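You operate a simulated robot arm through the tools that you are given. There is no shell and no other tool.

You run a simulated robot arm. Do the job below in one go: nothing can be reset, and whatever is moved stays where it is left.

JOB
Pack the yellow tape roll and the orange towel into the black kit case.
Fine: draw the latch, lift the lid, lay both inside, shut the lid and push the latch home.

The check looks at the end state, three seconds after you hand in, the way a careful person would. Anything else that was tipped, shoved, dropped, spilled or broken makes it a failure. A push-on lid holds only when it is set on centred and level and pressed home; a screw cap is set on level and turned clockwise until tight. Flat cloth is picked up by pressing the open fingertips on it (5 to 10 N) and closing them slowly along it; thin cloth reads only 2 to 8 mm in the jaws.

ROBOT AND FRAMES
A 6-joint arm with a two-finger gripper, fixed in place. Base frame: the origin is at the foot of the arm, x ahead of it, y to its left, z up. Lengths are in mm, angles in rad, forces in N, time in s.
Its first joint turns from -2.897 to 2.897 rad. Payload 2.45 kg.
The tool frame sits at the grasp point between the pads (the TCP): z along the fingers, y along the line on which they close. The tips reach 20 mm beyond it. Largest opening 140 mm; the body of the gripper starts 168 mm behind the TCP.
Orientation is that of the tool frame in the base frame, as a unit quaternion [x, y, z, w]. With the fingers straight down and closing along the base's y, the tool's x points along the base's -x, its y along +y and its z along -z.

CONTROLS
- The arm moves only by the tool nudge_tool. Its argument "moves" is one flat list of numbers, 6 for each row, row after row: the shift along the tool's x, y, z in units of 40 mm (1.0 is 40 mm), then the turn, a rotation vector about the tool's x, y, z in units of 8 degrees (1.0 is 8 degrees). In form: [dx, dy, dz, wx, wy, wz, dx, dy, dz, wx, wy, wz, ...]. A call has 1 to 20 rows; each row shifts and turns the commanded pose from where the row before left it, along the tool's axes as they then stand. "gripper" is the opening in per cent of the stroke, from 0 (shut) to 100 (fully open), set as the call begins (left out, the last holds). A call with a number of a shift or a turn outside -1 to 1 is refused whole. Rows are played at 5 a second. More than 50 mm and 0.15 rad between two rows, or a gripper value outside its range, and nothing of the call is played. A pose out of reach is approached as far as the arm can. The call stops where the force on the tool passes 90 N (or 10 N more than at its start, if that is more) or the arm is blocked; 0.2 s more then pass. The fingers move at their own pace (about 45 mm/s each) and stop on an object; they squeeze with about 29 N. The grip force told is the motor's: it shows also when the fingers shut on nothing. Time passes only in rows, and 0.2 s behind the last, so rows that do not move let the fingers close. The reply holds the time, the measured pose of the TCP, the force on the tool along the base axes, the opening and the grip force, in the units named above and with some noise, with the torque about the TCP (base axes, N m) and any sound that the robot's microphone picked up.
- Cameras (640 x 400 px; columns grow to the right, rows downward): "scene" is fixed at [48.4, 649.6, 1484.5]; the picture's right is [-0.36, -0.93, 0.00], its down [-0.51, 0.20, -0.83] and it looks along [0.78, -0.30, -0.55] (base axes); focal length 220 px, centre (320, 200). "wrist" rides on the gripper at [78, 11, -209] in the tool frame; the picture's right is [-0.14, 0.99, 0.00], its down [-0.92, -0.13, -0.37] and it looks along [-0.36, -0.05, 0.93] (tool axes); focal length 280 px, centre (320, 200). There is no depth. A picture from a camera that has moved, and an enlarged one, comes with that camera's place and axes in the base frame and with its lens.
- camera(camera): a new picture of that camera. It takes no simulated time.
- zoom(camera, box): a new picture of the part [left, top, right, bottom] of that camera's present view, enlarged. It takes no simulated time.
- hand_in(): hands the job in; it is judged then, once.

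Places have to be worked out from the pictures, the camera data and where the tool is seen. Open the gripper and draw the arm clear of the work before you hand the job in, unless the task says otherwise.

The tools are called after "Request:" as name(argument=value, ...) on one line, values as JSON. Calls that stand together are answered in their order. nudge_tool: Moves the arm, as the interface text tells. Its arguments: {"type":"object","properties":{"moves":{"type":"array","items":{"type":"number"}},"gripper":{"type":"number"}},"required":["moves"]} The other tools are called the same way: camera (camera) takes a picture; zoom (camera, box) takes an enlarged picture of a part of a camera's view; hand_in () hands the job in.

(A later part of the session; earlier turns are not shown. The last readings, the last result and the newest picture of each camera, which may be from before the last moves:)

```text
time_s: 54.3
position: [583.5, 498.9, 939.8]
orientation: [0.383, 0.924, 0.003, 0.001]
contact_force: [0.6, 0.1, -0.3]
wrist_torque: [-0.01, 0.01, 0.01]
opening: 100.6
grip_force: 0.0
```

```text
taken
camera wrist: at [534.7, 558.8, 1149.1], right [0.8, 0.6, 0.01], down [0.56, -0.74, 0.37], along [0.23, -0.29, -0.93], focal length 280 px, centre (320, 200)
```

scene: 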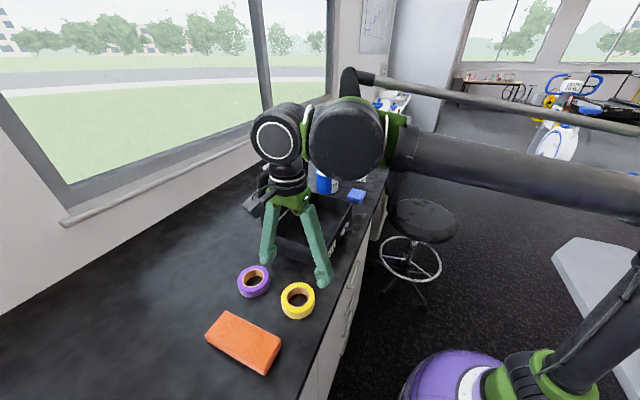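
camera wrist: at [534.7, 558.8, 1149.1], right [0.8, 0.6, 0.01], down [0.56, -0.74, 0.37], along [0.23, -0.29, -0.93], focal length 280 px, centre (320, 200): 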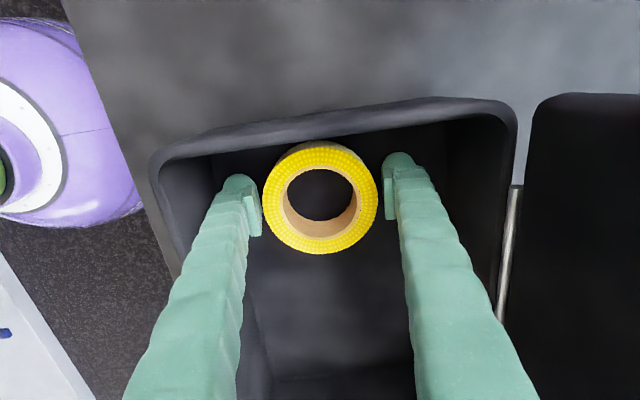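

Tape is resting inside the case. I lift clear and travel over to the towel.

Request:
nudge_tool(moves=[0, 0, -0.9, 0, 0, 0, 0, 0, -1, 0, 0, 0, 0, 0, -1, 0, 0, 0, 0, 0, -1, 0, 0, 0, 0, 0, -1, 0, 0, 0, 0.92, 0, 0, 0, 0, 0, 0.92, 0, 0, 0, 0, 0, 0.92, 0, 0, 0, 0, 0, 0.92, 0, 0, 0, 0, 0, 0.92, 0, 0, 0, 0, 0, 0.92, 0, 0, 0, 0, 0, 0.92, 0, 0, 0, 0, 0, 0.92, 0, 0, 0, 0, 0, 0.92, 0, 0, 0, 0, 0])

Request:
nudge_tool(moves=[0, 0, 0, 0, 0, -0.9375, 0, 0, 0, 0, 0, -0.9375, 0, 0, 0, 0, 0, -0.9375, 0, 0, 0, 0, 0, -0.9375, 0, 0, 0, 0, 0, -0.9375, 0, 0, 0, 0, 0, -0.9375, 0, 0, 0, 0, 0, -0.9375, 0, 0, 0, 0, 0, -0.9375, 0, 0, 0, 0, 0, -0.9375, 0, 0, 0, 0, 0, -0.9375, 0, 0, 0, 0, 0, -0.9375, 0, 0, 0, 0, 0, -0.9375], gripper=90)

Request:
camera(camera="wrist")

Request:
camera(camera="scene")

```text
time_s: 57.3
position: [346.3, 731.0, 1135.2]
orientation: [0.383, 0.924, 0.003, 0.002]
contact_force: [0.5, -0.3, 0.1]
wrist_torque: [0.07, 0.04, -0.01]
opening: 100.8
grip_force: 0.0
```

```text
time_s: 59.9
position: [349.6, 730.3, 1133.9]
orientation: [-0.384, 0.923, 0.001, 0.003]
contact_force: [-0.5, 0.5, -0.2]
wrist_torque: [0.03, -0.03, 0.0]
opening: 126.2
grip_force: 0.1
```

```text
taken
camera wrist: at [284.3, 681.3, 1342.8], right [-0.6, 0.8, 0.0], down [0.74, 0.56, 0.38], along [0.3, 0.23, -0.93], focal length 280 px, centre (320, 200)
```

wrist: 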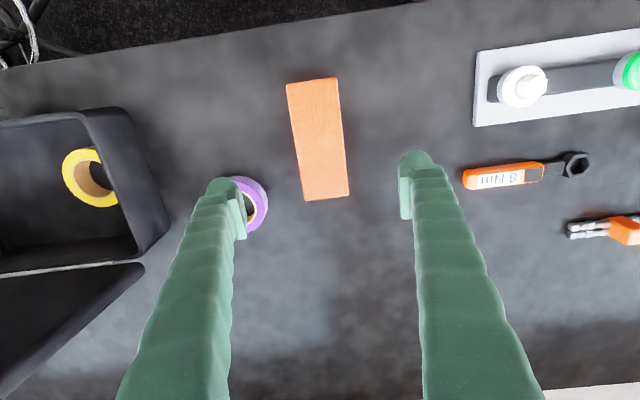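

```text
taken
```

scene: 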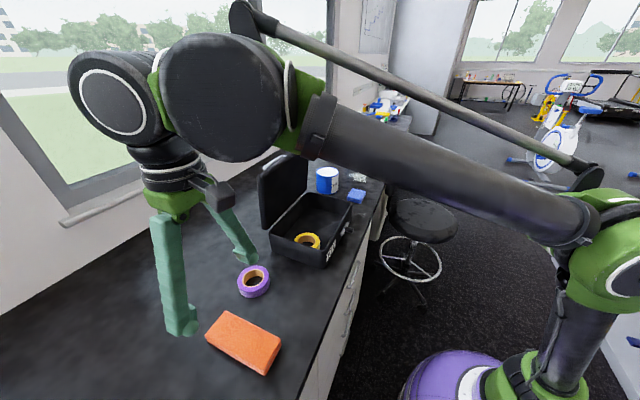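

The towel's top measures about 167 × 69 mm, aligned with the h direction, centred near h≈752, w≈−270. I zoom to check its height and the jaw clearance.

Request:
zoom(camera="scene", box=[190, 300, 300, 390])

Request:
zoom(camera="wrist", box=[230, 60, 400, 220])

```text
4.44 times, centred on (245, 345) of scene
camera zoom: at [48.4, 649.6, 1484.5], right [-0.36, -0.93, 0.0], down [-0.51, 0.2, -0.83], along [0.78, -0.3, -0.55], focal length 978 px, centre (653, -444)
```

zoom: 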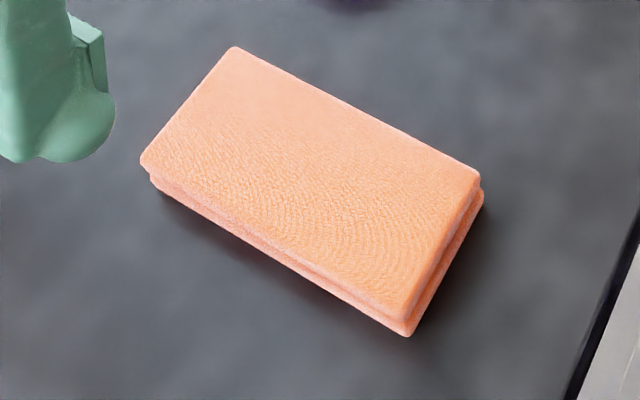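

```text
2.50 times, centred on (315, 140) of wrist
camera zoom: at [284.3, 681.3, 1342.8], right [-0.6, 0.8, 0.0], down [0.74, 0.56, 0.38], along [0.3, 0.23, -0.93], focal length 701 px, centre (332, 350)
```

zoom: 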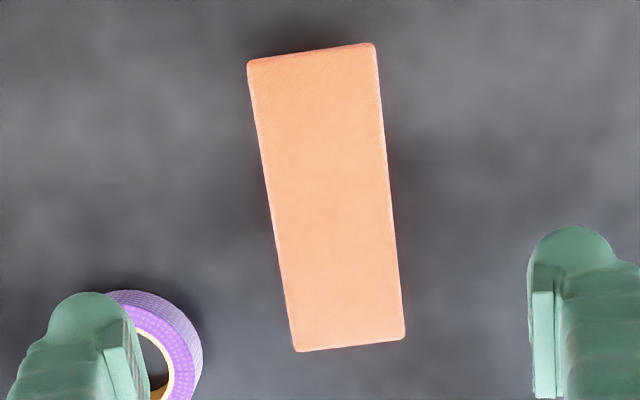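

The towel looks only about 20 mm thick (two folded layers). I come down centred above it for a precise look.

Request:
nudge_tool(moves=[0.085, 0.007, 0.8, 0, 0, 0, 0.085, 0.007, 0.8, 0, 0, 0, 0.085, 0.007, 0.8, 0, 0, 0, 0.085, 0.007, 0.8, 0, 0, 0], gripper=82)

Request:
camera(camera="wrist")

Request:
zoom(camera="scene", box=[160, 270, 310, 390])

```text
time_s: 60.9
position: [337.4, 723.6, 1005.5]
orientation: [-0.382, 0.924, 0.001, 0.003]
contact_force: [-0.8, -0.2, -0.1]
wrist_torque: [0.0, 0.02, 0.0]
opening: 114.7
grip_force: 0.0
```

```text
taken
camera wrist: at [273.3, 673.9, 1214.3], right [-0.6, 0.8, 0.0], down [0.74, 0.56, 0.38], along [0.3, 0.23, -0.93], focal length 280 px, centre (320, 200)
```

wrist: 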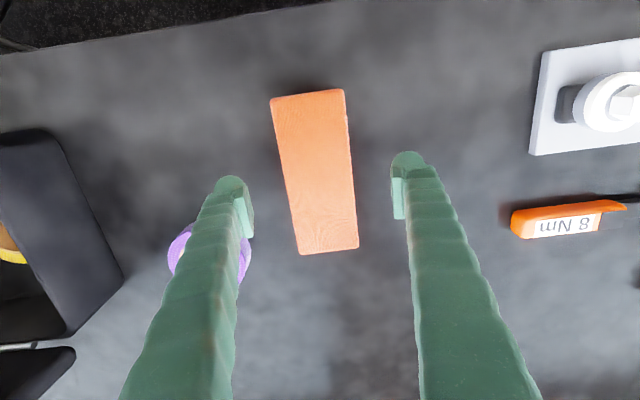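

```text
3.33 times, centred on (235, 330) of scene
camera zoom: at [48.4, 649.6, 1484.5], right [-0.36, -0.93, 0.0], down [-0.51, 0.2, -0.83], along [0.78, -0.3, -0.55], focal length 734 px, centre (603, -233)
```

zoom: 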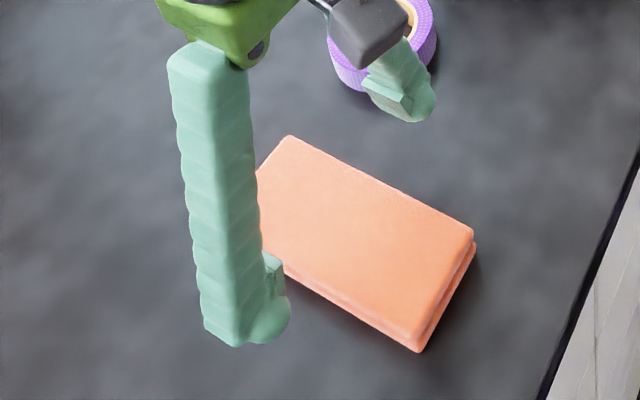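

The towel centre is about (h≈756, w≈−270). I align over it and go down to z≈938.

Request:
nudge_tool(moves=[-0.15, -0.0775, 0.6, 0, 0, 0, 0, 0, 0.6, 0, 0, 0, 0, 0, 0.48, 0, 0, 0])

Request:
camera(camera="wrist")

Request:
zoom(camera="scene", box=[160, 290, 310, 390])

```text
time_s: 61.7
position: [344.2, 725.9, 940.1]
orientation: [-0.382, 0.924, 0.002, 0.004]
contact_force: [-0.6, 0.0, 0.0]
wrist_torque: [0.02, -0.02, -0.02]
opening: 114.4
grip_force: 0.1
```

```text
taken
camera wrist: at [279.9, 676.0, 1148.6], right [-0.6, 0.8, 0.0], down [0.74, 0.56, 0.38], along [0.3, 0.23, -0.93], focal length 280 px, centre (320, 200)
```

wrist: 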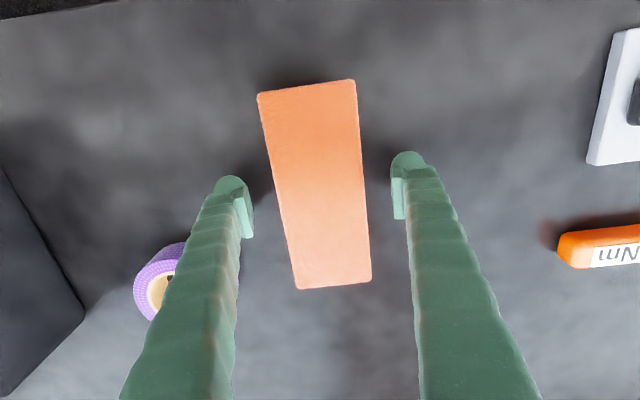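

```text
4.00 times, centred on (235, 340) of scene
camera zoom: at [48.4, 649.6, 1484.5], right [-0.36, -0.93, 0.0], down [-0.51, 0.2, -0.83], along [0.78, -0.3, -0.55], focal length 881 px, centre (660, -360)
```

zoom: 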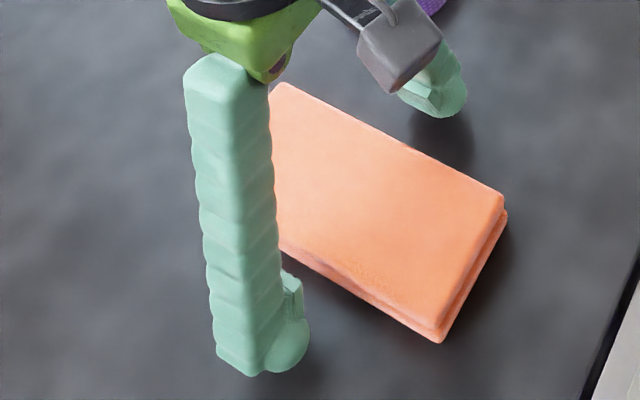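

Combining three views, the towel top is near z≈940, with size about 166 × 67 mm, and the tool is centred on it. I lower 9 mm to the depth already proven contact-free and close the jaws.

Request:
nudge_tool(moves=[0, 0, 0.12, 0, 0, 0, 0, 0, 0.12, 0, 0, 0])

Request:
nudge_tool(moves=[0, 0, 0, 0, 0, 0, 0, 0, 0, 0, 0, 0, 0, 0, 0, 0, 0, 0, 0, 0, 0, 0, 0, 0, 0, 0, 0, 0, 0, 0], gripper=30)

Request:
camera(camera="wrist")

Request:
zoom(camera="scene", box=[160, 290, 310, 390])

```text
time_s: 62.3
position: [344.2, 725.6, 931.0]
orientation: [-0.382, 0.924, 0.001, 0.003]
contact_force: [0.4, -0.5, -0.2]
wrist_torque: [0.02, 0.01, 0.0]
opening: 114.8
grip_force: 0.0
```

```text
time_s: 63.5
position: [344.2, 726.5, 930.4]
orientation: [-0.383, 0.924, 0.001, 0.003]
contact_force: [-0.1, -0.5, -0.1]
wrist_torque: [-0.05, -0.01, -0.04]
opening: 71.1
grip_force: 28.9
```

```text
taken
camera wrist: at [280.7, 676.6, 1139.2], right [-0.6, 0.8, 0.0], down [0.74, 0.56, 0.38], along [0.3, 0.23, -0.93], focal length 280 px, centre (320, 200)
```

wrist: 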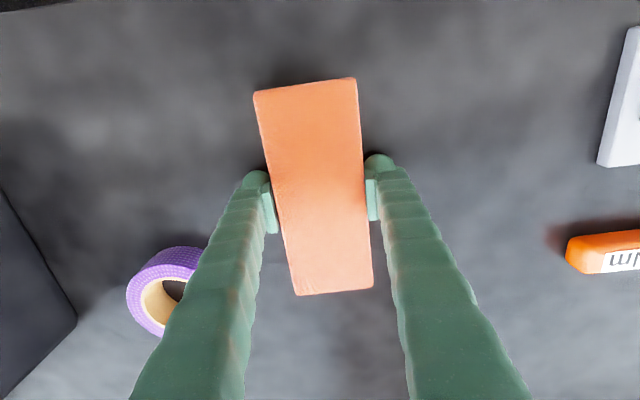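

```text
4.00 times, centred on (235, 340) of scene
camera zoom: at [48.4, 649.6, 1484.5], right [-0.36, -0.93, 0.0], down [-0.51, 0.2, -0.83], along [0.78, -0.3, -0.55], focal length 881 px, centre (660, -360)
```

zoom: 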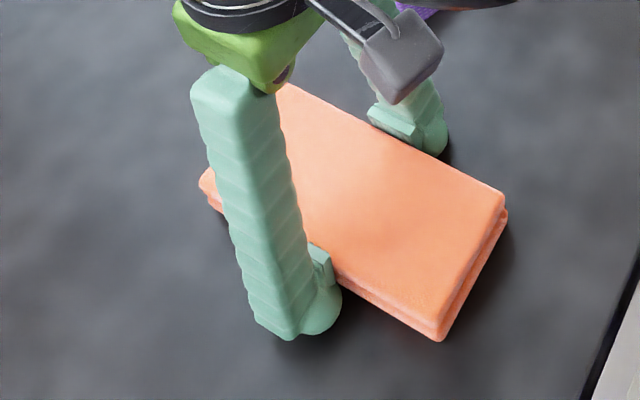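

Gripped at 71 mm with 29 N. I lift 30 mm slowly and check that it holds.

Request:
nudge_tool(moves=[0, 0, -0.15, 0, 0, 0, 0, 0, -0.3, 0, 0, 0, 0, 0, -0.4, 0, 0, 0])

Request:
zoom(camera="scene", box=[160, 270, 310, 390])

Request:
camera(camera="wrist")

```text
time_s: 64.3
position: [345.2, 726.0, 965.2]
orientation: [-0.383, 0.924, 0.002, 0.003]
contact_force: [0.8, -0.5, -0.5]
wrist_torque: [0.0, 0.0, -0.02]
opening: 70.9
grip_force: 29.2
```

```text
3.33 times, centred on (235, 330) of scene
camera zoom: at [48.4, 649.6, 1484.5], right [-0.36, -0.93, 0.0], down [-0.51, 0.2, -0.83], along [0.78, -0.3, -0.55], focal length 734 px, centre (603, -233)
```

zoom: 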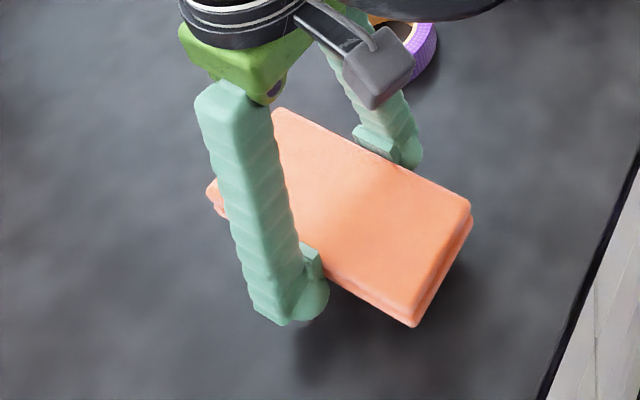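

```text
taken
camera wrist: at [281.4, 675.3, 1173.6], right [-0.6, 0.8, 0.0], down [0.74, 0.56, 0.38], along [0.3, 0.23, -0.93], focal length 280 px, centre (320, 200)
```

wrist: 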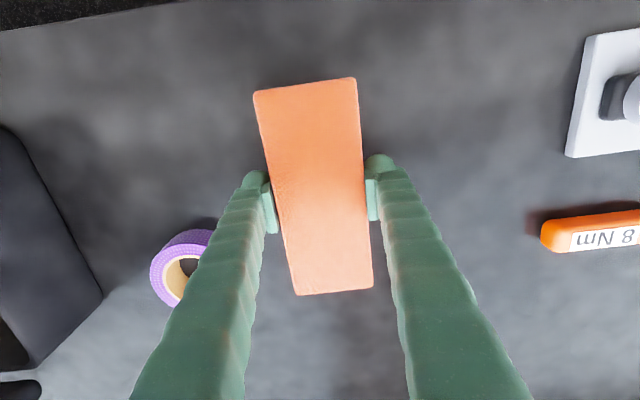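

The towel lifts level and firmly. I raise it to z≈1109 and turn it 90° so its long side will lie along the case's width.

Request:
nudge_tool(moves=[0, 0, -0.9, 0, 0, 0, 0, 0, -0.9, 0, 0, 0, 0, 0, -0.9, 0, 0, 0, 0, 0, -0.9, 0, 0, 0, 0, 0, 0, 0, 0, 0.9375, 0, 0, 0, 0, 0, 0.9375, 0, 0, 0, 0, 0, 0.9375, 0, 0, 0, 0, 0, 0.9375, 0, 0, 0, 0, 0, 0.9375, 0, 0, 0, 0, 0, 0.9375, 0, 0, 0, 0, 0, 0.9375, 0, 0, 0, 0, 0, 0.9375, 0, 0, 0, 0, 0, 0.9375, 0, 0, 0, 0, 0, 0.9375, 0, 0, 0, 0, 0, 0.9375, 0, 0, 0, 0, 0, 0.9375])

Request:
camera(camera="wrist")

Request:
camera(camera="scene")

```text
time_s: 67.7
position: [344.9, 724.8, 1108.9]
orientation: [0.383, 0.924, 0.003, 0.001]
contact_force: [-0.1, 0.4, -1.4]
wrist_torque: [-0.02, -0.01, -0.01]
opening: 71.3
grip_force: 29.4
```

```text
taken
camera wrist: at [295.6, 784.6, 1317.5], right [0.8, 0.6, 0.01], down [0.56, -0.74, 0.37], along [0.23, -0.29, -0.93], focal length 280 px, centre (320, 200)
```

wrist: 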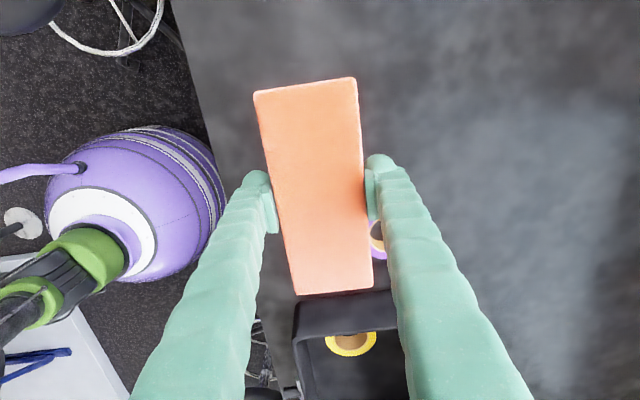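

```text
taken
```

scene: 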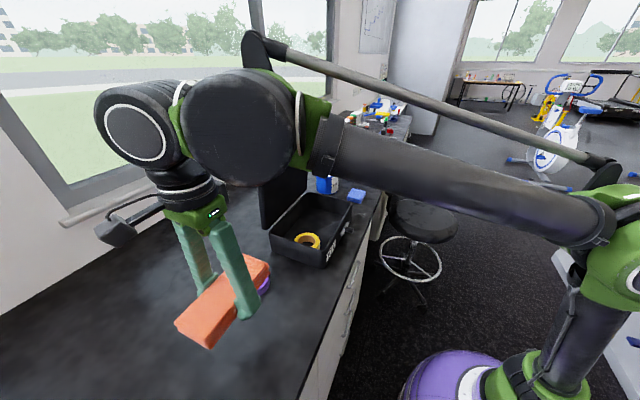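

Now I carry it across, above the right part of the case (w≈196, h≈770).

Request:
nudge_tool(moves=[-0.969, 0.029, 0, 0, 0, 0, -0.969, 0.029, 0, 0, 0, 0, -0.969, 0.029, 0, 0, 0, 0, -0.969, 0.029, 0, 0, 0, 0, -0.969, 0.029, 0, 0, 0, 0, -0.969, 0.029, 0, 0, 0, 0, -0.969, 0.029, 0, 0, 0, 0, -0.969, 0.029, 0, 0, 0, 0, -0.969, 0.029, 0, 0, 0, 0, -0.969, 0.029, 0, 0, 0, 0, -0.969, 0.029, 0, 0, 0, 0, -0.969, 0.029, 0, 0, 0, 0])

Request:
camera(camera="wrist")

Request:
zoom(camera="scene", box=[230, 100, 380, 280])

```text
time_s: 70.3
position: [685.9, 405.2, 1109.3]
orientation: [0.382, 0.924, 0.004, 0.001]
contact_force: [0.3, -0.1, -0.2]
wrist_torque: [-0.02, -0.06, 0.0]
opening: 71.0
grip_force: 29.2
```

```text
taken
camera wrist: at [635.9, 465.9, 1318.6], right [0.8, 0.6, 0.01], down [0.56, -0.74, 0.37], along [0.23, -0.29, -0.93], focal length 280 px, centre (320, 200)
```

wrist: 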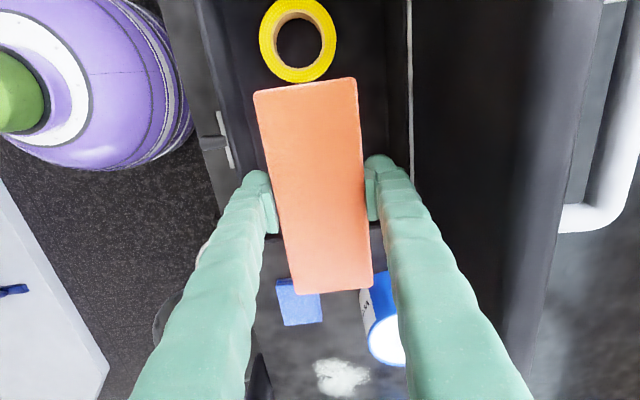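

```text
2.22 times, centred on (305, 190) of scene
camera zoom: at [48.4, 649.6, 1484.5], right [-0.36, -0.93, 0.0], down [-0.51, 0.2, -0.83], along [0.78, -0.3, -0.55], focal length 489 px, centre (353, 222)
```

zoom: 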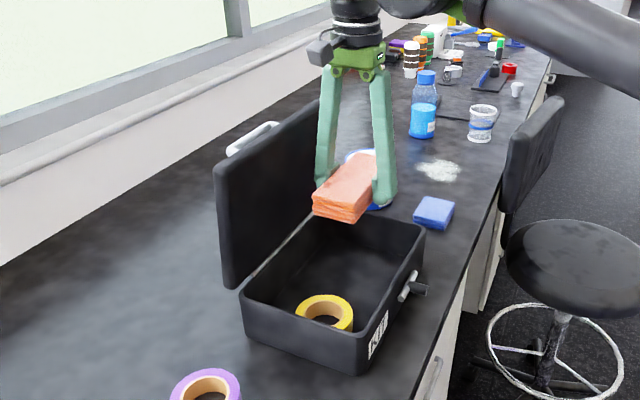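

I check the right rim and the gap to the tape closely before lowering.

Request:
zoom(camera="wrist", box=[190, 60, 430, 260])

Request:
zoom(camera="scene", box=[290, 150, 370, 260])

```text
2.00 times, centred on (310, 160) of wrist
camera zoom: at [635.9, 465.9, 1318.6], right [0.8, 0.6, 0.01], down [0.56, -0.74, 0.37], along [0.23, -0.29, -0.93], focal length 561 px, centre (340, 280)
```

zoom: 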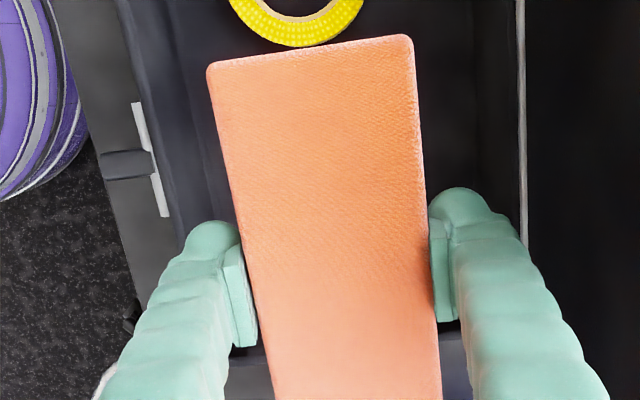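

```text
3.64 times, centred on (330, 205) of scene
camera zoom: at [48.4, 649.6, 1484.5], right [-0.36, -0.93, 0.0], down [-0.51, 0.2, -0.83], along [0.78, -0.3, -0.55], focal length 801 px, centre (284, 182)
```

zoom: 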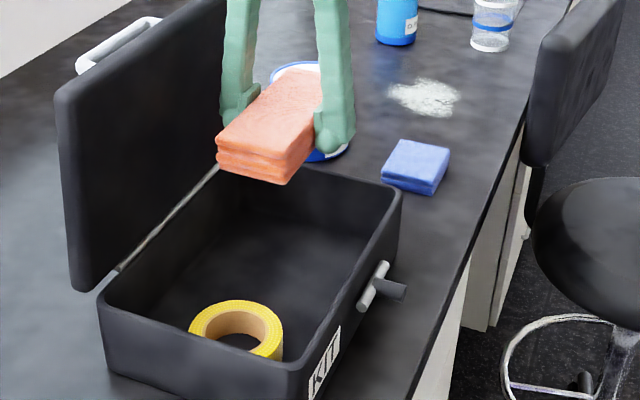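

I need the exact interior depth and width, so I zoom on the rims.

Request:
zoom(camera="wrist", box=[190, 0, 290, 120])

Request:
zoom(camera="wrist", box=[350, 0, 450, 120])

Request:
zoom(camera="wrist", box=[250, 200, 410, 320])

```text
3.33 times, centred on (240, 60) of wrist
camera zoom: at [635.9, 465.9, 1318.6], right [0.8, 0.6, 0.01], down [0.56, -0.74, 0.37], along [0.23, -0.29, -0.93], focal length 935 px, centre (587, 667)
```

zoom: 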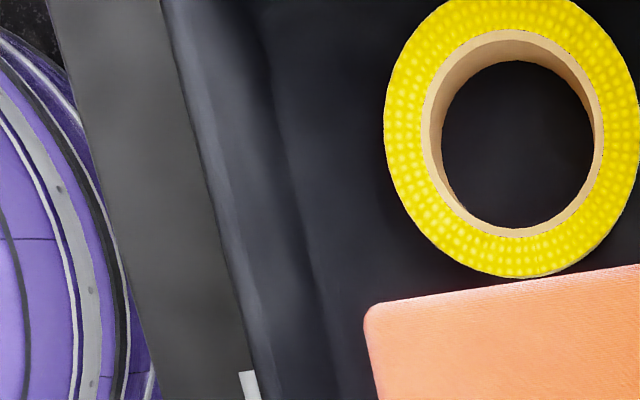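

```text
3.33 times, centred on (400, 60) of wrist
camera zoom: at [635.9, 465.9, 1318.6], right [0.8, 0.6, 0.01], down [0.56, -0.74, 0.37], along [0.23, -0.29, -0.93], focal length 935 px, centre (53, 667)
```

zoom: 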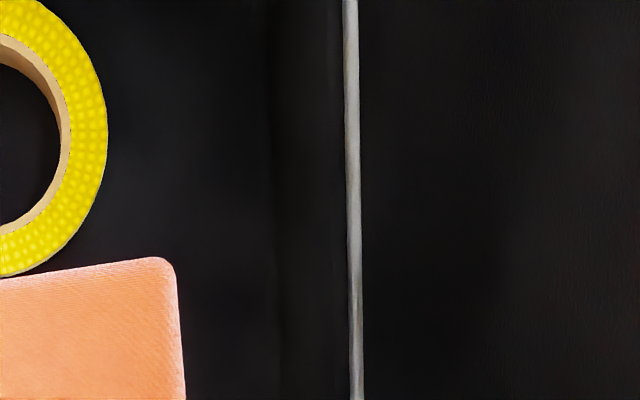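

```text
3.33 times, centred on (330, 260) of wrist
camera zoom: at [635.9, 465.9, 1318.6], right [0.8, 0.6, 0.01], down [0.56, -0.74, 0.37], along [0.23, -0.29, -0.93], focal length 935 px, centre (287, 0)
```

zoom: 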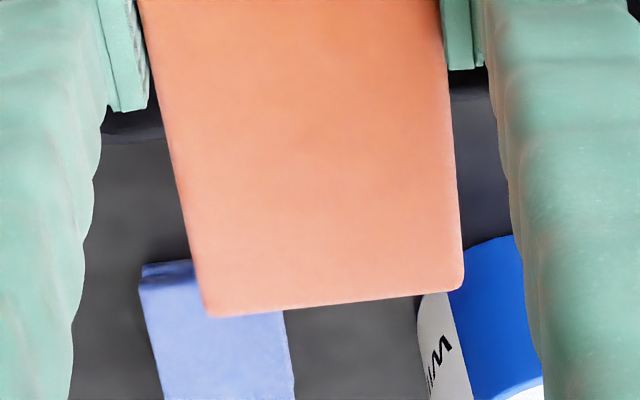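

The interior spans about h 676–868 and w 10–290. The tape's right edge is at w≈109, so laying the towel front-to-back gives ±11 mm of margin, against about ±5 mm the other way. I turn it back 90° here, high above the rim.

Request:
nudge_tool(moves=[0, 0, 0, 0, 0, -0.9375, 0, 0, 0, 0, 0, -0.9375, 0, 0, 0, 0, 0, -0.9375, 0, 0, 0, 0, 0, -0.9375, 0, 0, 0, 0, 0, -0.9375, 0, 0, 0, 0, 0, -0.9375, 0, 0, 0, 0, 0, -0.9375, 0, 0, 0, 0, 0, -0.9375, 0, 0, 0, 0, 0, -0.9375, 0, 0, 0, 0, 0, -0.9375, 0, 0, 0, 0, 0, -0.9375, 0, 0, 0, 0, 0, -0.9375])

Request:
camera(camera="wrist")

Request:
zoom(camera="scene", box=[230, 100, 380, 280])

```text
time_s: 72.9
position: [684.5, 405.2, 1108.0]
orientation: [-0.383, 0.924, 0.002, 0.004]
contact_force: [0.1, 0.1, -1.0]
wrist_torque: [-0.02, -0.02, -0.02]
opening: 70.9
grip_force: 28.8
```

```text
taken
camera wrist: at [619.8, 355.5, 1316.8], right [-0.6, 0.8, 0.0], down [0.74, 0.56, 0.38], along [0.3, 0.23, -0.93], focal length 280 px, centre (320, 200)
```

wrist: 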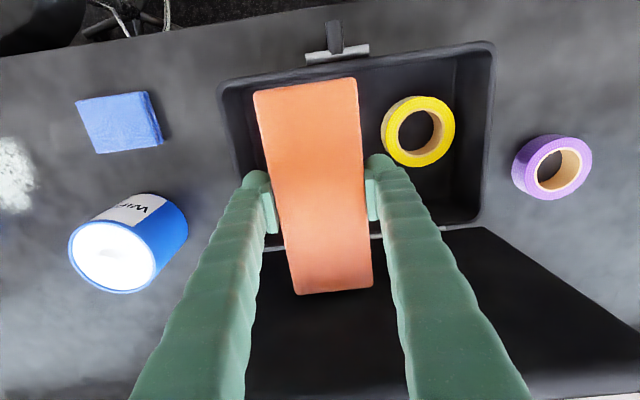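

```text
2.22 times, centred on (305, 190) of scene
camera zoom: at [48.4, 649.6, 1484.5], right [-0.36, -0.93, 0.0], down [-0.51, 0.2, -0.83], along [0.78, -0.3, -0.55], focal length 489 px, centre (353, 222)
```

zoom: 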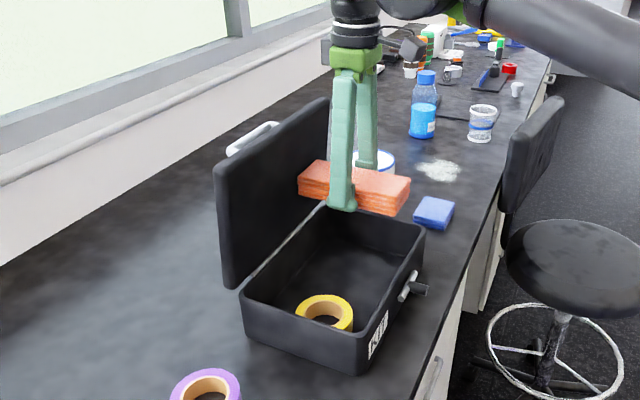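

Now the towel lies front-to-back between the rims, with TCP at h≈770.5, w≈197.5. I lower it to just above the rim and check the end gaps.

Request:
nudge_tool(moves=[0, 0, 0.5, 0, 0, 0, 0, 0, 0.7, 0, 0, 0, 0, 0, 0.7, 0, 0, 0])

Request:
camera(camera="wrist")

Request:
zoom(camera="scene", box=[260, 150, 370, 270])

```text
time_s: 73.7
position: [684.3, 406.0, 1033.4]
orientation: [-0.382, 0.924, 0.002, 0.003]
contact_force: [0.0, 0.5, -0.7]
wrist_torque: [0.0, -0.03, 0.01]
opening: 71.1
grip_force: 29.1
```

```text
taken
camera wrist: at [619.5, 356.3, 1241.0], right [-0.6, 0.8, 0.0], down [0.74, 0.56, 0.38], along [0.3, 0.23, -0.93], focal length 280 px, centre (320, 200)
```

wrist: 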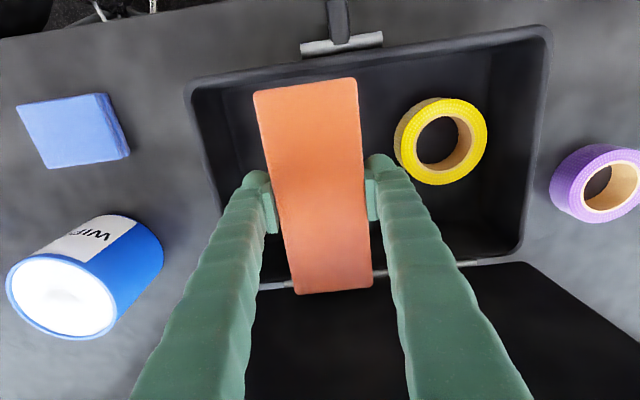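

```text
3.33 times, centred on (315, 210) of scene
camera zoom: at [48.4, 649.6, 1484.5], right [-0.36, -0.93, 0.0], down [-0.51, 0.2, -0.83], along [0.78, -0.3, -0.55], focal length 734 px, centre (337, 167)
```

zoom: 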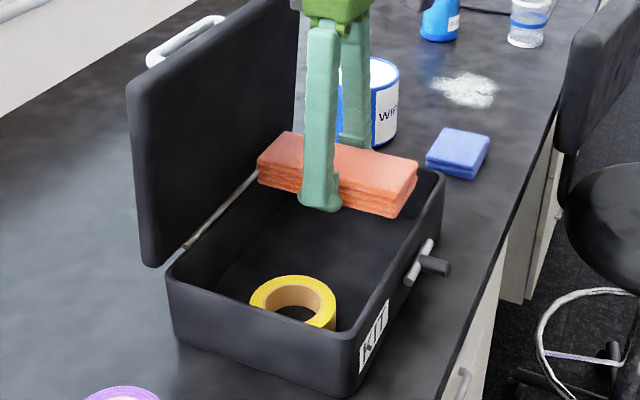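

End gaps are about 10 mm at the front and back. I lower it into the case in stages.

Request:
nudge_tool(moves=[0, 0, 0.4, 0, 0, 0, 0, 0, 0.6, 0, 0, 0])

Request:
nudge_tool(moves=[0, 0, 0.5, 0, 0, 0, 0, 0, 0.5, 0, 0, 0])

Request:
camera(camera="wrist")

Request:
zoom(camera="scene", box=[260, 150, 370, 270])

```text
time_s: 74.3
position: [683.7, 406.2, 991.7]
orientation: [-0.382, 0.924, 0.001, 0.003]
contact_force: [-0.3, -0.4, -0.7]
wrist_torque: [0.01, 0.01, -0.05]
opening: 71.0
grip_force: 29.0
```

```text
time_s: 74.9
position: [685.5, 408.1, 952.0]
orientation: [-0.383, 0.924, 0.001, 0.003]
contact_force: [0.4, -0.9, -1.7]
wrist_torque: [0.0, 0.01, 0.0]
opening: 71.0
grip_force: 29.2
```

```text
taken
camera wrist: at [620.4, 357.4, 1159.9], right [-0.6, 0.8, 0.0], down [0.74, 0.56, 0.38], along [0.3, 0.23, -0.93], focal length 280 px, centre (320, 200)
```

wrist: 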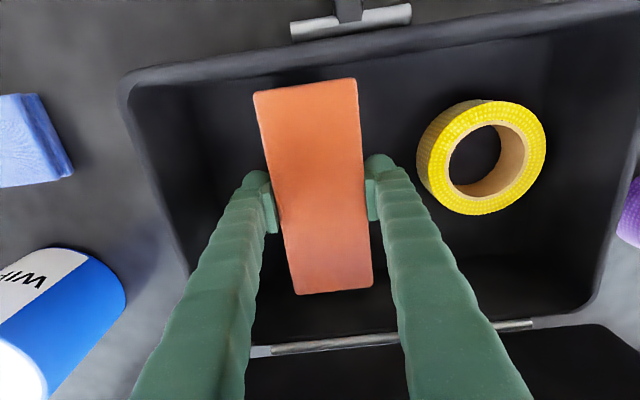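

```text
3.33 times, centred on (315, 210) of scene
camera zoom: at [48.4, 649.6, 1484.5], right [-0.36, -0.93, 0.0], down [-0.51, 0.2, -0.83], along [0.78, -0.3, -0.55], focal length 734 px, centre (337, 167)
```

zoom: 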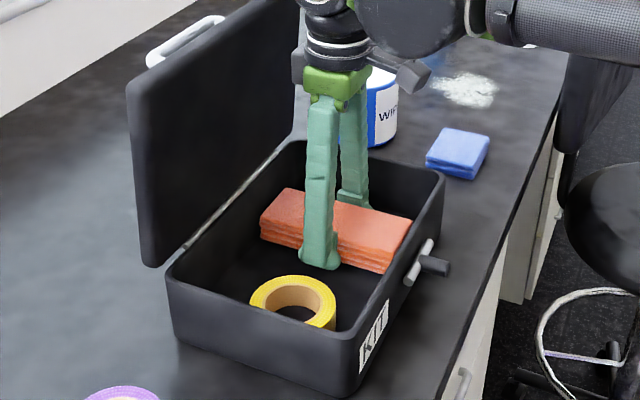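

Towel is inside with room on all sides. I creep down until it touches the floor.

Request:
nudge_tool(moves=[0, 0, 0.15, 0, 0, 0, 0, 0, 0, 0, 0, 0])

Request:
nudge_tool(moves=[0, 0, 0.06, 0, 0, 0, 0, 0, 0, 0, 0, 0])

Request:
nudge_tool(moves=[0, 0, 0.05, 0, 0, 0, 0, 0, 0, 0, 0, 0])

```text
time_s: 75.5
position: [686.0, 406.8, 946.0]
orientation: [-0.382, 0.924, 0.001, 0.004]
contact_force: [-0.7, 0.5, -0.4]
wrist_torque: [0.03, 0.01, 0.0]
opening: 71.0
grip_force: 29.1
```

```text
time_s: 76.1
position: [685.9, 406.1, 942.9]
orientation: [-0.383, 0.924, 0.002, 0.004]
contact_force: [-0.8, 0.1, -0.4]
wrist_torque: [0.02, 0.0, 0.04]
opening: 70.8
grip_force: 29.8
```

```text
time_s: 76.7
position: [685.8, 406.5, 940.9]
orientation: [-0.383, 0.924, 0.001, 0.004]
contact_force: [0.6, 0.2, -0.9]
wrist_torque: [0.01, 0.02, 0.03]
opening: 70.7
grip_force: 28.9
```

Request:
nudge_tool(moves=[0, 0, 0.05, 0, 0, 0, 0, 0, 0, 0, 0, 0])

```text
time_s: 77.3
position: [684.5, 406.3, 939.6]
orientation: [-0.383, 0.924, 0.001, 0.004]
contact_force: [0.2, 0.8, 1.4]
wrist_torque: [0.23, -0.1, -0.01]
opening: 70.4
grip_force: 28.9
```

Light contact begins (wrist torque rising), so the towel is on the floor. I open 8 mm per side, then check before lifting.

Request:
nudge_tool(moves=[0, 0, 0, 0, 0, 0, 0, 0, 0, 0, 0, 0, 0, 0, 0, 0, 0, 0], gripper=62)

Request:
camera(camera="wrist")

```text
time_s: 78.1
position: [685.1, 406.8, 938.6]
orientation: [-0.383, 0.924, 0.001, 0.003]
contact_force: [0.4, -0.4, 0.1]
wrist_torque: [-0.01, -0.02, 0.0]
opening: 86.8
grip_force: 0.1
```

```text
taken
camera wrist: at [620.3, 356.2, 1148.2], right [-0.6, 0.8, 0.0], down [0.74, 0.56, 0.38], along [0.3, 0.23, -0.93], focal length 280 px, centre (320, 200)
```

wrist: 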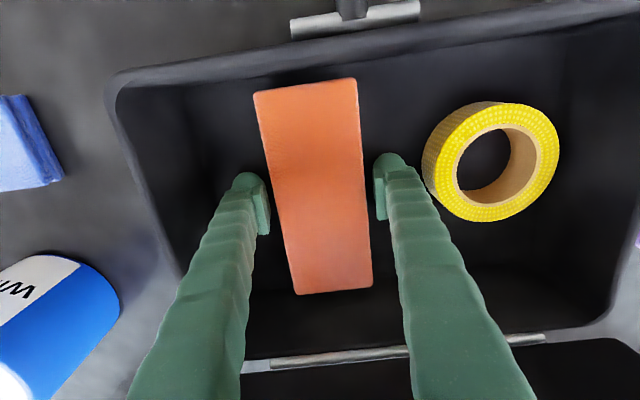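

Both items are in the case and released. I lift straight out above the lid's height and turn the tool so the jaws close along h, ready to take hold of the lid's free edge.

Request:
nudge_tool(moves=[0, 0, -0.6, 0, 0, 0, 0, 0, -0.9, 0, 0, 0, 0, 0, -1, 0, 0, 0, 0, 0, -1, 0, 0, 0, 0, 0, -1, 0, 0, 0, 0, 0, -1, 0, 0, 0, 0, 0, -1, 0, 0, 0, 0, 0, -1, 0, 0, 0])

Request:
nudge_tool(moves=[0, 0, 0, 0, 0, 0.9375, 0, 0, 0, 0, 0, 0.9375, 0, 0, 0, 0, 0, 0.9375, 0, 0, 0, 0, 0, 0.9375, 0, 0, 0, 0, 0, 0.9375, 0, 0, 0, 0, 0, 0.9375, 0, 0, 0, 0, 0, 0.9375, 0, 0, 0, 0, 0, 0.9375, 0, 0, 0, 0, 0, 0.9375, 0, 0, 0, 0, 0, 0.9375, 0, 0, 0, 0, 0, 0.9375, 0, 0, 0, 0, 0, 0.9375], gripper=60)

Request:
camera(camera="wrist")

Request:
camera(camera="scene")

```text
time_s: 79.9
position: [685.4, 405.2, 1240.3]
orientation: [-0.383, 0.924, 0.001, 0.004]
contact_force: [0.1, -0.8, 0.4]
wrist_torque: [0.01, -0.04, -0.01]
opening: 86.8
grip_force: 0.0
```

```text
time_s: 82.5
position: [683.1, 404.9, 1238.8]
orientation: [0.384, 0.923, 0.003, 0.002]
contact_force: [-0.2, 0.1, 1.0]
wrist_torque: [-0.01, -0.01, -0.01]
opening: 84.0
grip_force: 0.0
```

```text
taken
camera wrist: at [633.9, 464.9, 1448.7], right [0.8, 0.6, 0.01], down [0.56, -0.74, 0.37], along [0.23, -0.29, -0.93], focal length 280 px, centre (320, 200)
```

wrist: 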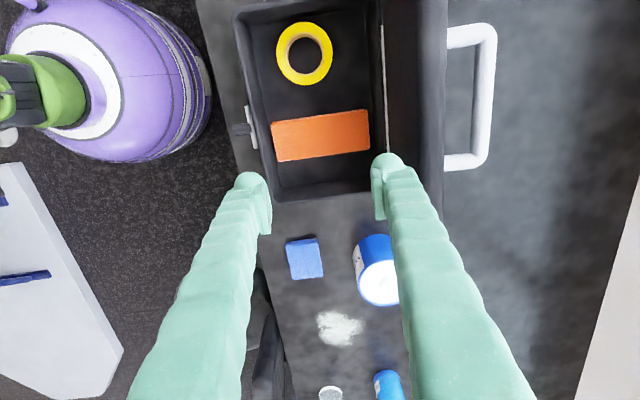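

```text
taken
```

scene: 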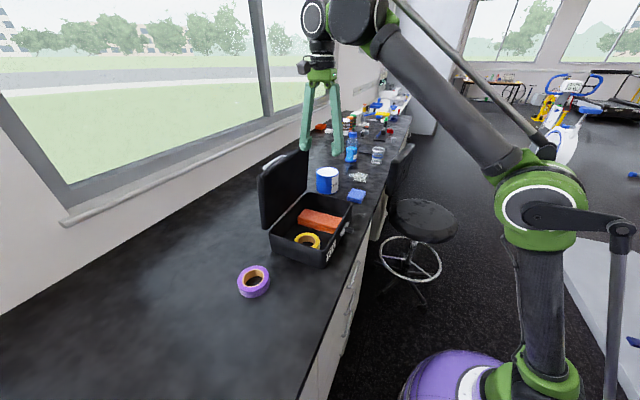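

I zoom in on the lid's free edge to place the jaws on it.

Request:
zoom(camera="wrist", box=[350, 0, 510, 200])

Request:
zoom(camera="scene", box=[250, 140, 370, 275])

```text
2.00 times, centred on (430, 100) of wrist
camera zoom: at [633.9, 464.9, 1448.7], right [0.8, 0.6, 0.01], down [0.56, -0.74, 0.37], along [0.23, -0.29, -0.93], focal length 561 px, centre (100, 400)
```

zoom: 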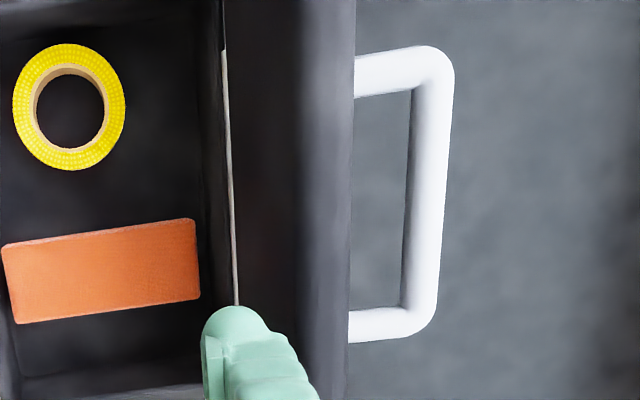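

```text
2.96 times, centred on (310, 208) of scene
camera zoom: at [48.4, 649.6, 1484.5], right [-0.36, -0.93, 0.0], down [-0.51, 0.2, -0.83], along [0.78, -0.3, -0.55], focal length 652 px, centre (350, 178)
```

zoom: 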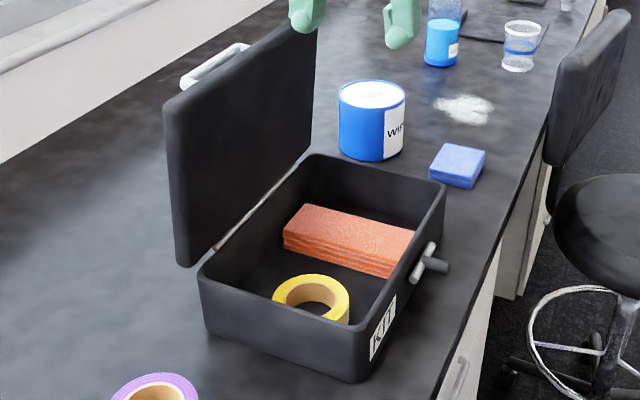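

The lid stands at about 88–90°, with its free edge near h≈862–886, z≈1204. The handle spans w≈88–209, so I'll take the edge to its left at w≈46. I tilt slightly outward and move above that spot.

Request:
nudge_tool(moves=[0, 0, -0.3, -1, 0, 0, 0.944, 0.666, 0.018, 0, 0, 0, 0.944, 0.666, 0.018, 0, 0, 0, 0.944, 0.666, 0.018, 0, 0, 0, 0.944, 0.666, 0.018, 0, 0, 0])

Request:
camera(camera="wrist")

Request:
zoom(camera="scene", box=[230, 100, 370, 275])

```text
time_s: 83.7
position: [647.7, 579.9, 1257.8]
orientation: [0.383, 0.921, 0.068, 0.028]
contact_force: [-0.5, -0.6, -0.7]
wrist_torque: [0.09, 0.04, -0.01]
opening: 84.0
grip_force: 0.0
out of reach, approached as far as the arm can: row 5
```

```text
taken
camera wrist: at [578.0, 620.3, 1466.9], right [0.79, 0.59, 0.15], down [0.52, -0.78, 0.35], along [0.32, -0.2, -0.93], focal length 280 px, centre (320, 200)
```

wrist: 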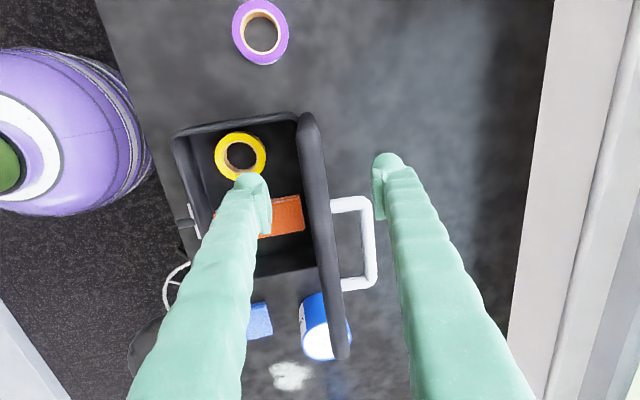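

```text
2.29 times, centred on (300, 188) of scene
camera zoom: at [48.4, 649.6, 1484.5], right [-0.36, -0.93, 0.0], down [-0.51, 0.2, -0.83], along [0.78, -0.3, -0.55], focal length 503 px, centre (366, 229)
```

zoom: 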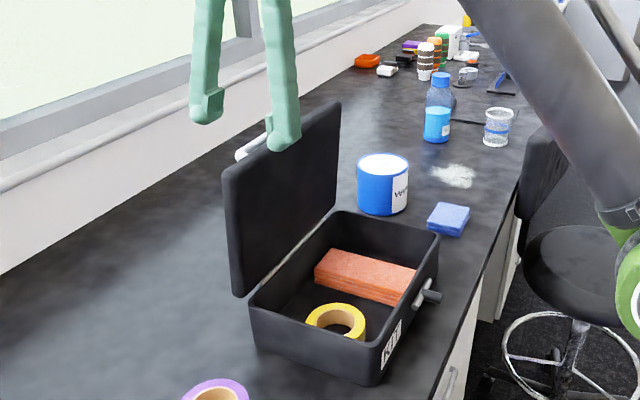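

The lid edge is at h≈861–885 with the jaws around it (TCP h≈868, w≈48), clear of the handle. I lower so the pads straddle the edge by about 30 mm.

Request:
nudge_tool(moves=[0, -0.06, 0.5, 0, 0, 0, 0, -0.07, 0.5, 0, 0, 0, 0, -0.07, 0.5, 0, 0, 0])

Request:
camera(camera="wrist")

Request:
zoom(camera="scene", box=[230, 100, 370, 275])

```text
time_s: 84.5
position: [646.8, 582.0, 1197.4]
orientation: [0.382, 0.921, 0.067, 0.028]
contact_force: [0.1, -0.5, 0.7]
wrist_torque: [0.02, 0.04, 0.0]
opening: 83.8
grip_force: 0.0
```

```text
taken
camera wrist: at [577.1, 622.5, 1405.8], right [0.79, 0.6, 0.15], down [0.52, -0.78, 0.35], along [0.32, -0.2, -0.93], focal length 280 px, centre (320, 200)
```

wrist: 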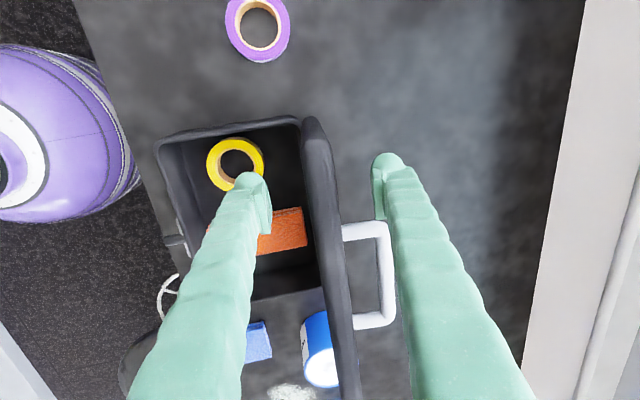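

```text
2.29 times, centred on (300, 188) of scene
camera zoom: at [48.4, 649.6, 1484.5], right [-0.36, -0.93, 0.0], down [-0.51, 0.2, -0.83], along [0.78, -0.3, -0.55], focal length 503 px, centre (366, 229)
```

zoom: 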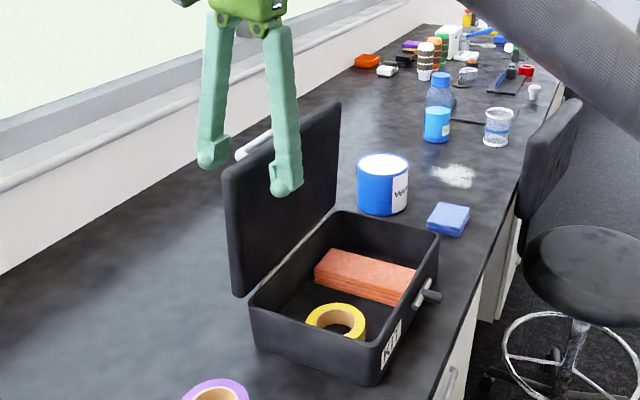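

Jaws straddle the lid edge freely. I narrow them to about 45 mm, then draw the lid gently forward 14 mm.

Request:
nudge_tool(moves=[0, 0, 0, 0, 0, 0, 0, 0, 0, 0, 0, 0, 0, 0, 0, 0, 0, 0], gripper=32)

Request:
nudge_tool(moves=[0, -0.1, 0, 0, 0, 0, 0, -0.1, 0, 0, 0, 0, 0, -0.15, 0, 0, 0, 0, 0, 0, 0, 0, 0, 0])

Request:
camera(camera="wrist")

Request:
zoom(camera="scene", box=[230, 100, 370, 275])

```text
time_s: 85.3
position: [646.2, 582.5, 1197.1]
orientation: [0.382, 0.921, 0.068, 0.028]
contact_force: [0.0, 0.4, -0.2]
wrist_torque: [0.03, -0.02, 0.01]
opening: 44.9
grip_force: 0.2
```

```text
time_s: 86.3
position: [638.2, 572.9, 1195.0]
orientation: [0.381, 0.922, 0.067, 0.028]
contact_force: [1.2, 0.5, -0.6]
wrist_torque: [-0.03, 0.01, 0.02]
opening: 45.0
grip_force: 0.7
```

```text
taken
camera wrist: at [567.4, 612.8, 1403.4], right [0.79, 0.6, 0.15], down [0.52, -0.78, 0.35], along [0.32, -0.2, -0.93], focal length 280 px, centre (320, 200)
```

wrist: 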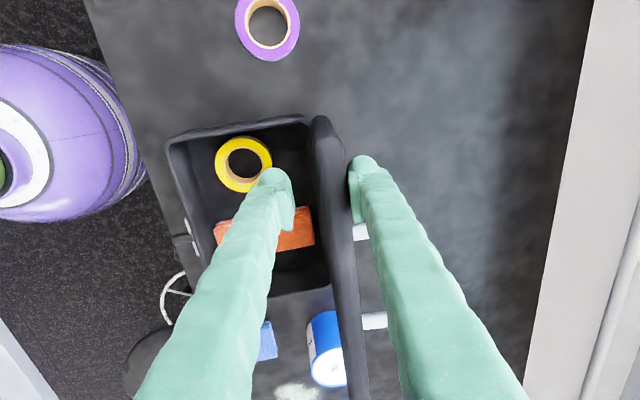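

```text
2.29 times, centred on (300, 188) of scene
camera zoom: at [48.4, 649.6, 1484.5], right [-0.36, -0.93, 0.0], down [-0.51, 0.2, -0.83], along [0.78, -0.3, -0.55], focal length 503 px, centre (366, 229)
```

zoom: 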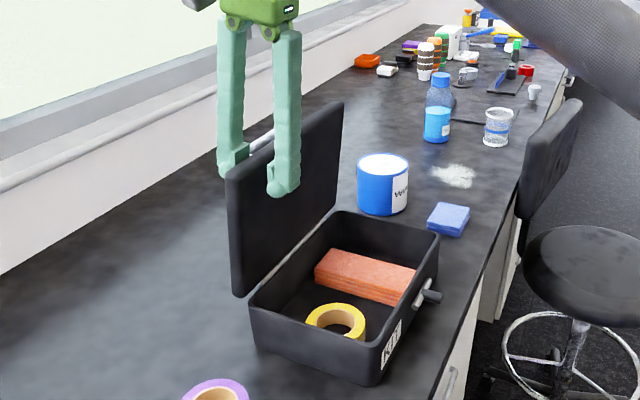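

The back finger is just moving the lid forward with about 1 N. Now I close on the lid edge.

Request:
nudge_tool(moves=[0, 0, 0, 0, 0, 0, 0, 0, 0, 0, 0, 0, 0, 0, 0, 0, 0, 0], gripper=8)

Request:
zoom(camera="scene", box=[230, 100, 370, 275])

Request:
camera(camera="wrist")

```text
time_s: 87.1
position: [638.5, 572.6, 1195.1]
orientation: [0.382, 0.921, 0.067, 0.028]
contact_force: [-0.1, 0.4, -0.7]
wrist_torque: [0.0, 0.06, 0.0]
opening: 23.4
grip_force: 37.3
```

```text
2.29 times, centred on (300, 188) of scene
camera zoom: at [48.4, 649.6, 1484.5], right [-0.36, -0.93, 0.0], down [-0.51, 0.2, -0.83], along [0.78, -0.3, -0.55], focal length 503 px, centre (366, 229)
```

zoom: 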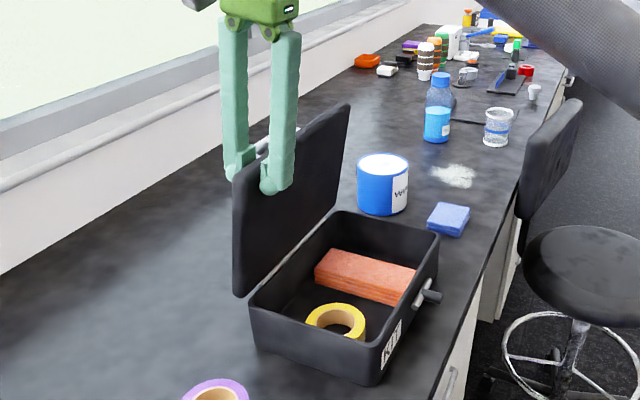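

```text
taken
camera wrist: at [567.4, 612.7, 1403.4], right [0.79, 0.6, 0.15], down [0.52, -0.78, 0.35], along [0.32, -0.2, -0.93], focal length 280 px, centre (320, 200)
```

wrist: 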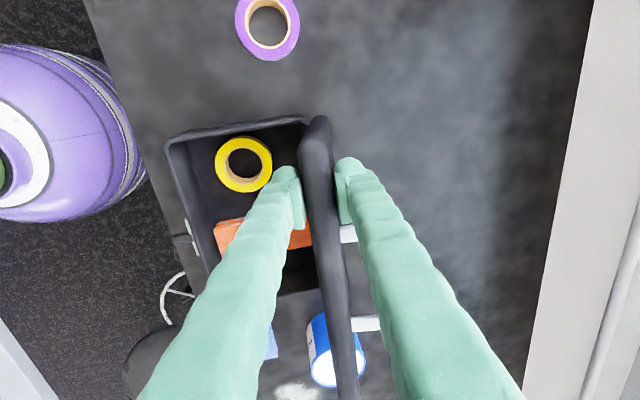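

Lid edge gripped (23 mm thick) with no stray load. I rotate tool and lid together about the hinge, starting with 8° in two small rows.

Request:
nudge_tool(moves=[0, -0.342, -0.0036, -0.5, 0, 0, 0, -0.342, -0.0036, -0.5, 0, 0])

Request:
zoom(camera="scene", box=[230, 100, 370, 275])

```text
time_s: 87.7
position: [619.6, 554.6, 1188.8]
orientation: [0.379, 0.914, 0.132, 0.055]
contact_force: [-4.4, -1.2, 4.4]
wrist_torque: [-0.11, 0.21, 0.01]
opening: 22.8
grip_force: 44.8
```

```text
2.29 times, centred on (300, 188) of scene
camera zoom: at [48.4, 649.6, 1484.5], right [-0.36, -0.93, 0.0], down [-0.51, 0.2, -0.83], along [0.78, -0.3, -0.55], focal length 503 px, centre (366, 229)
```

zoom: 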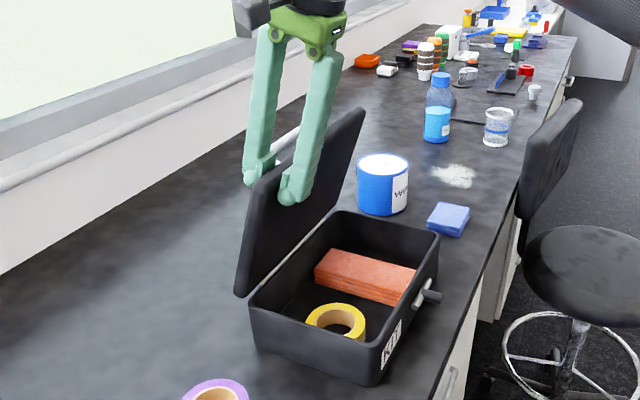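

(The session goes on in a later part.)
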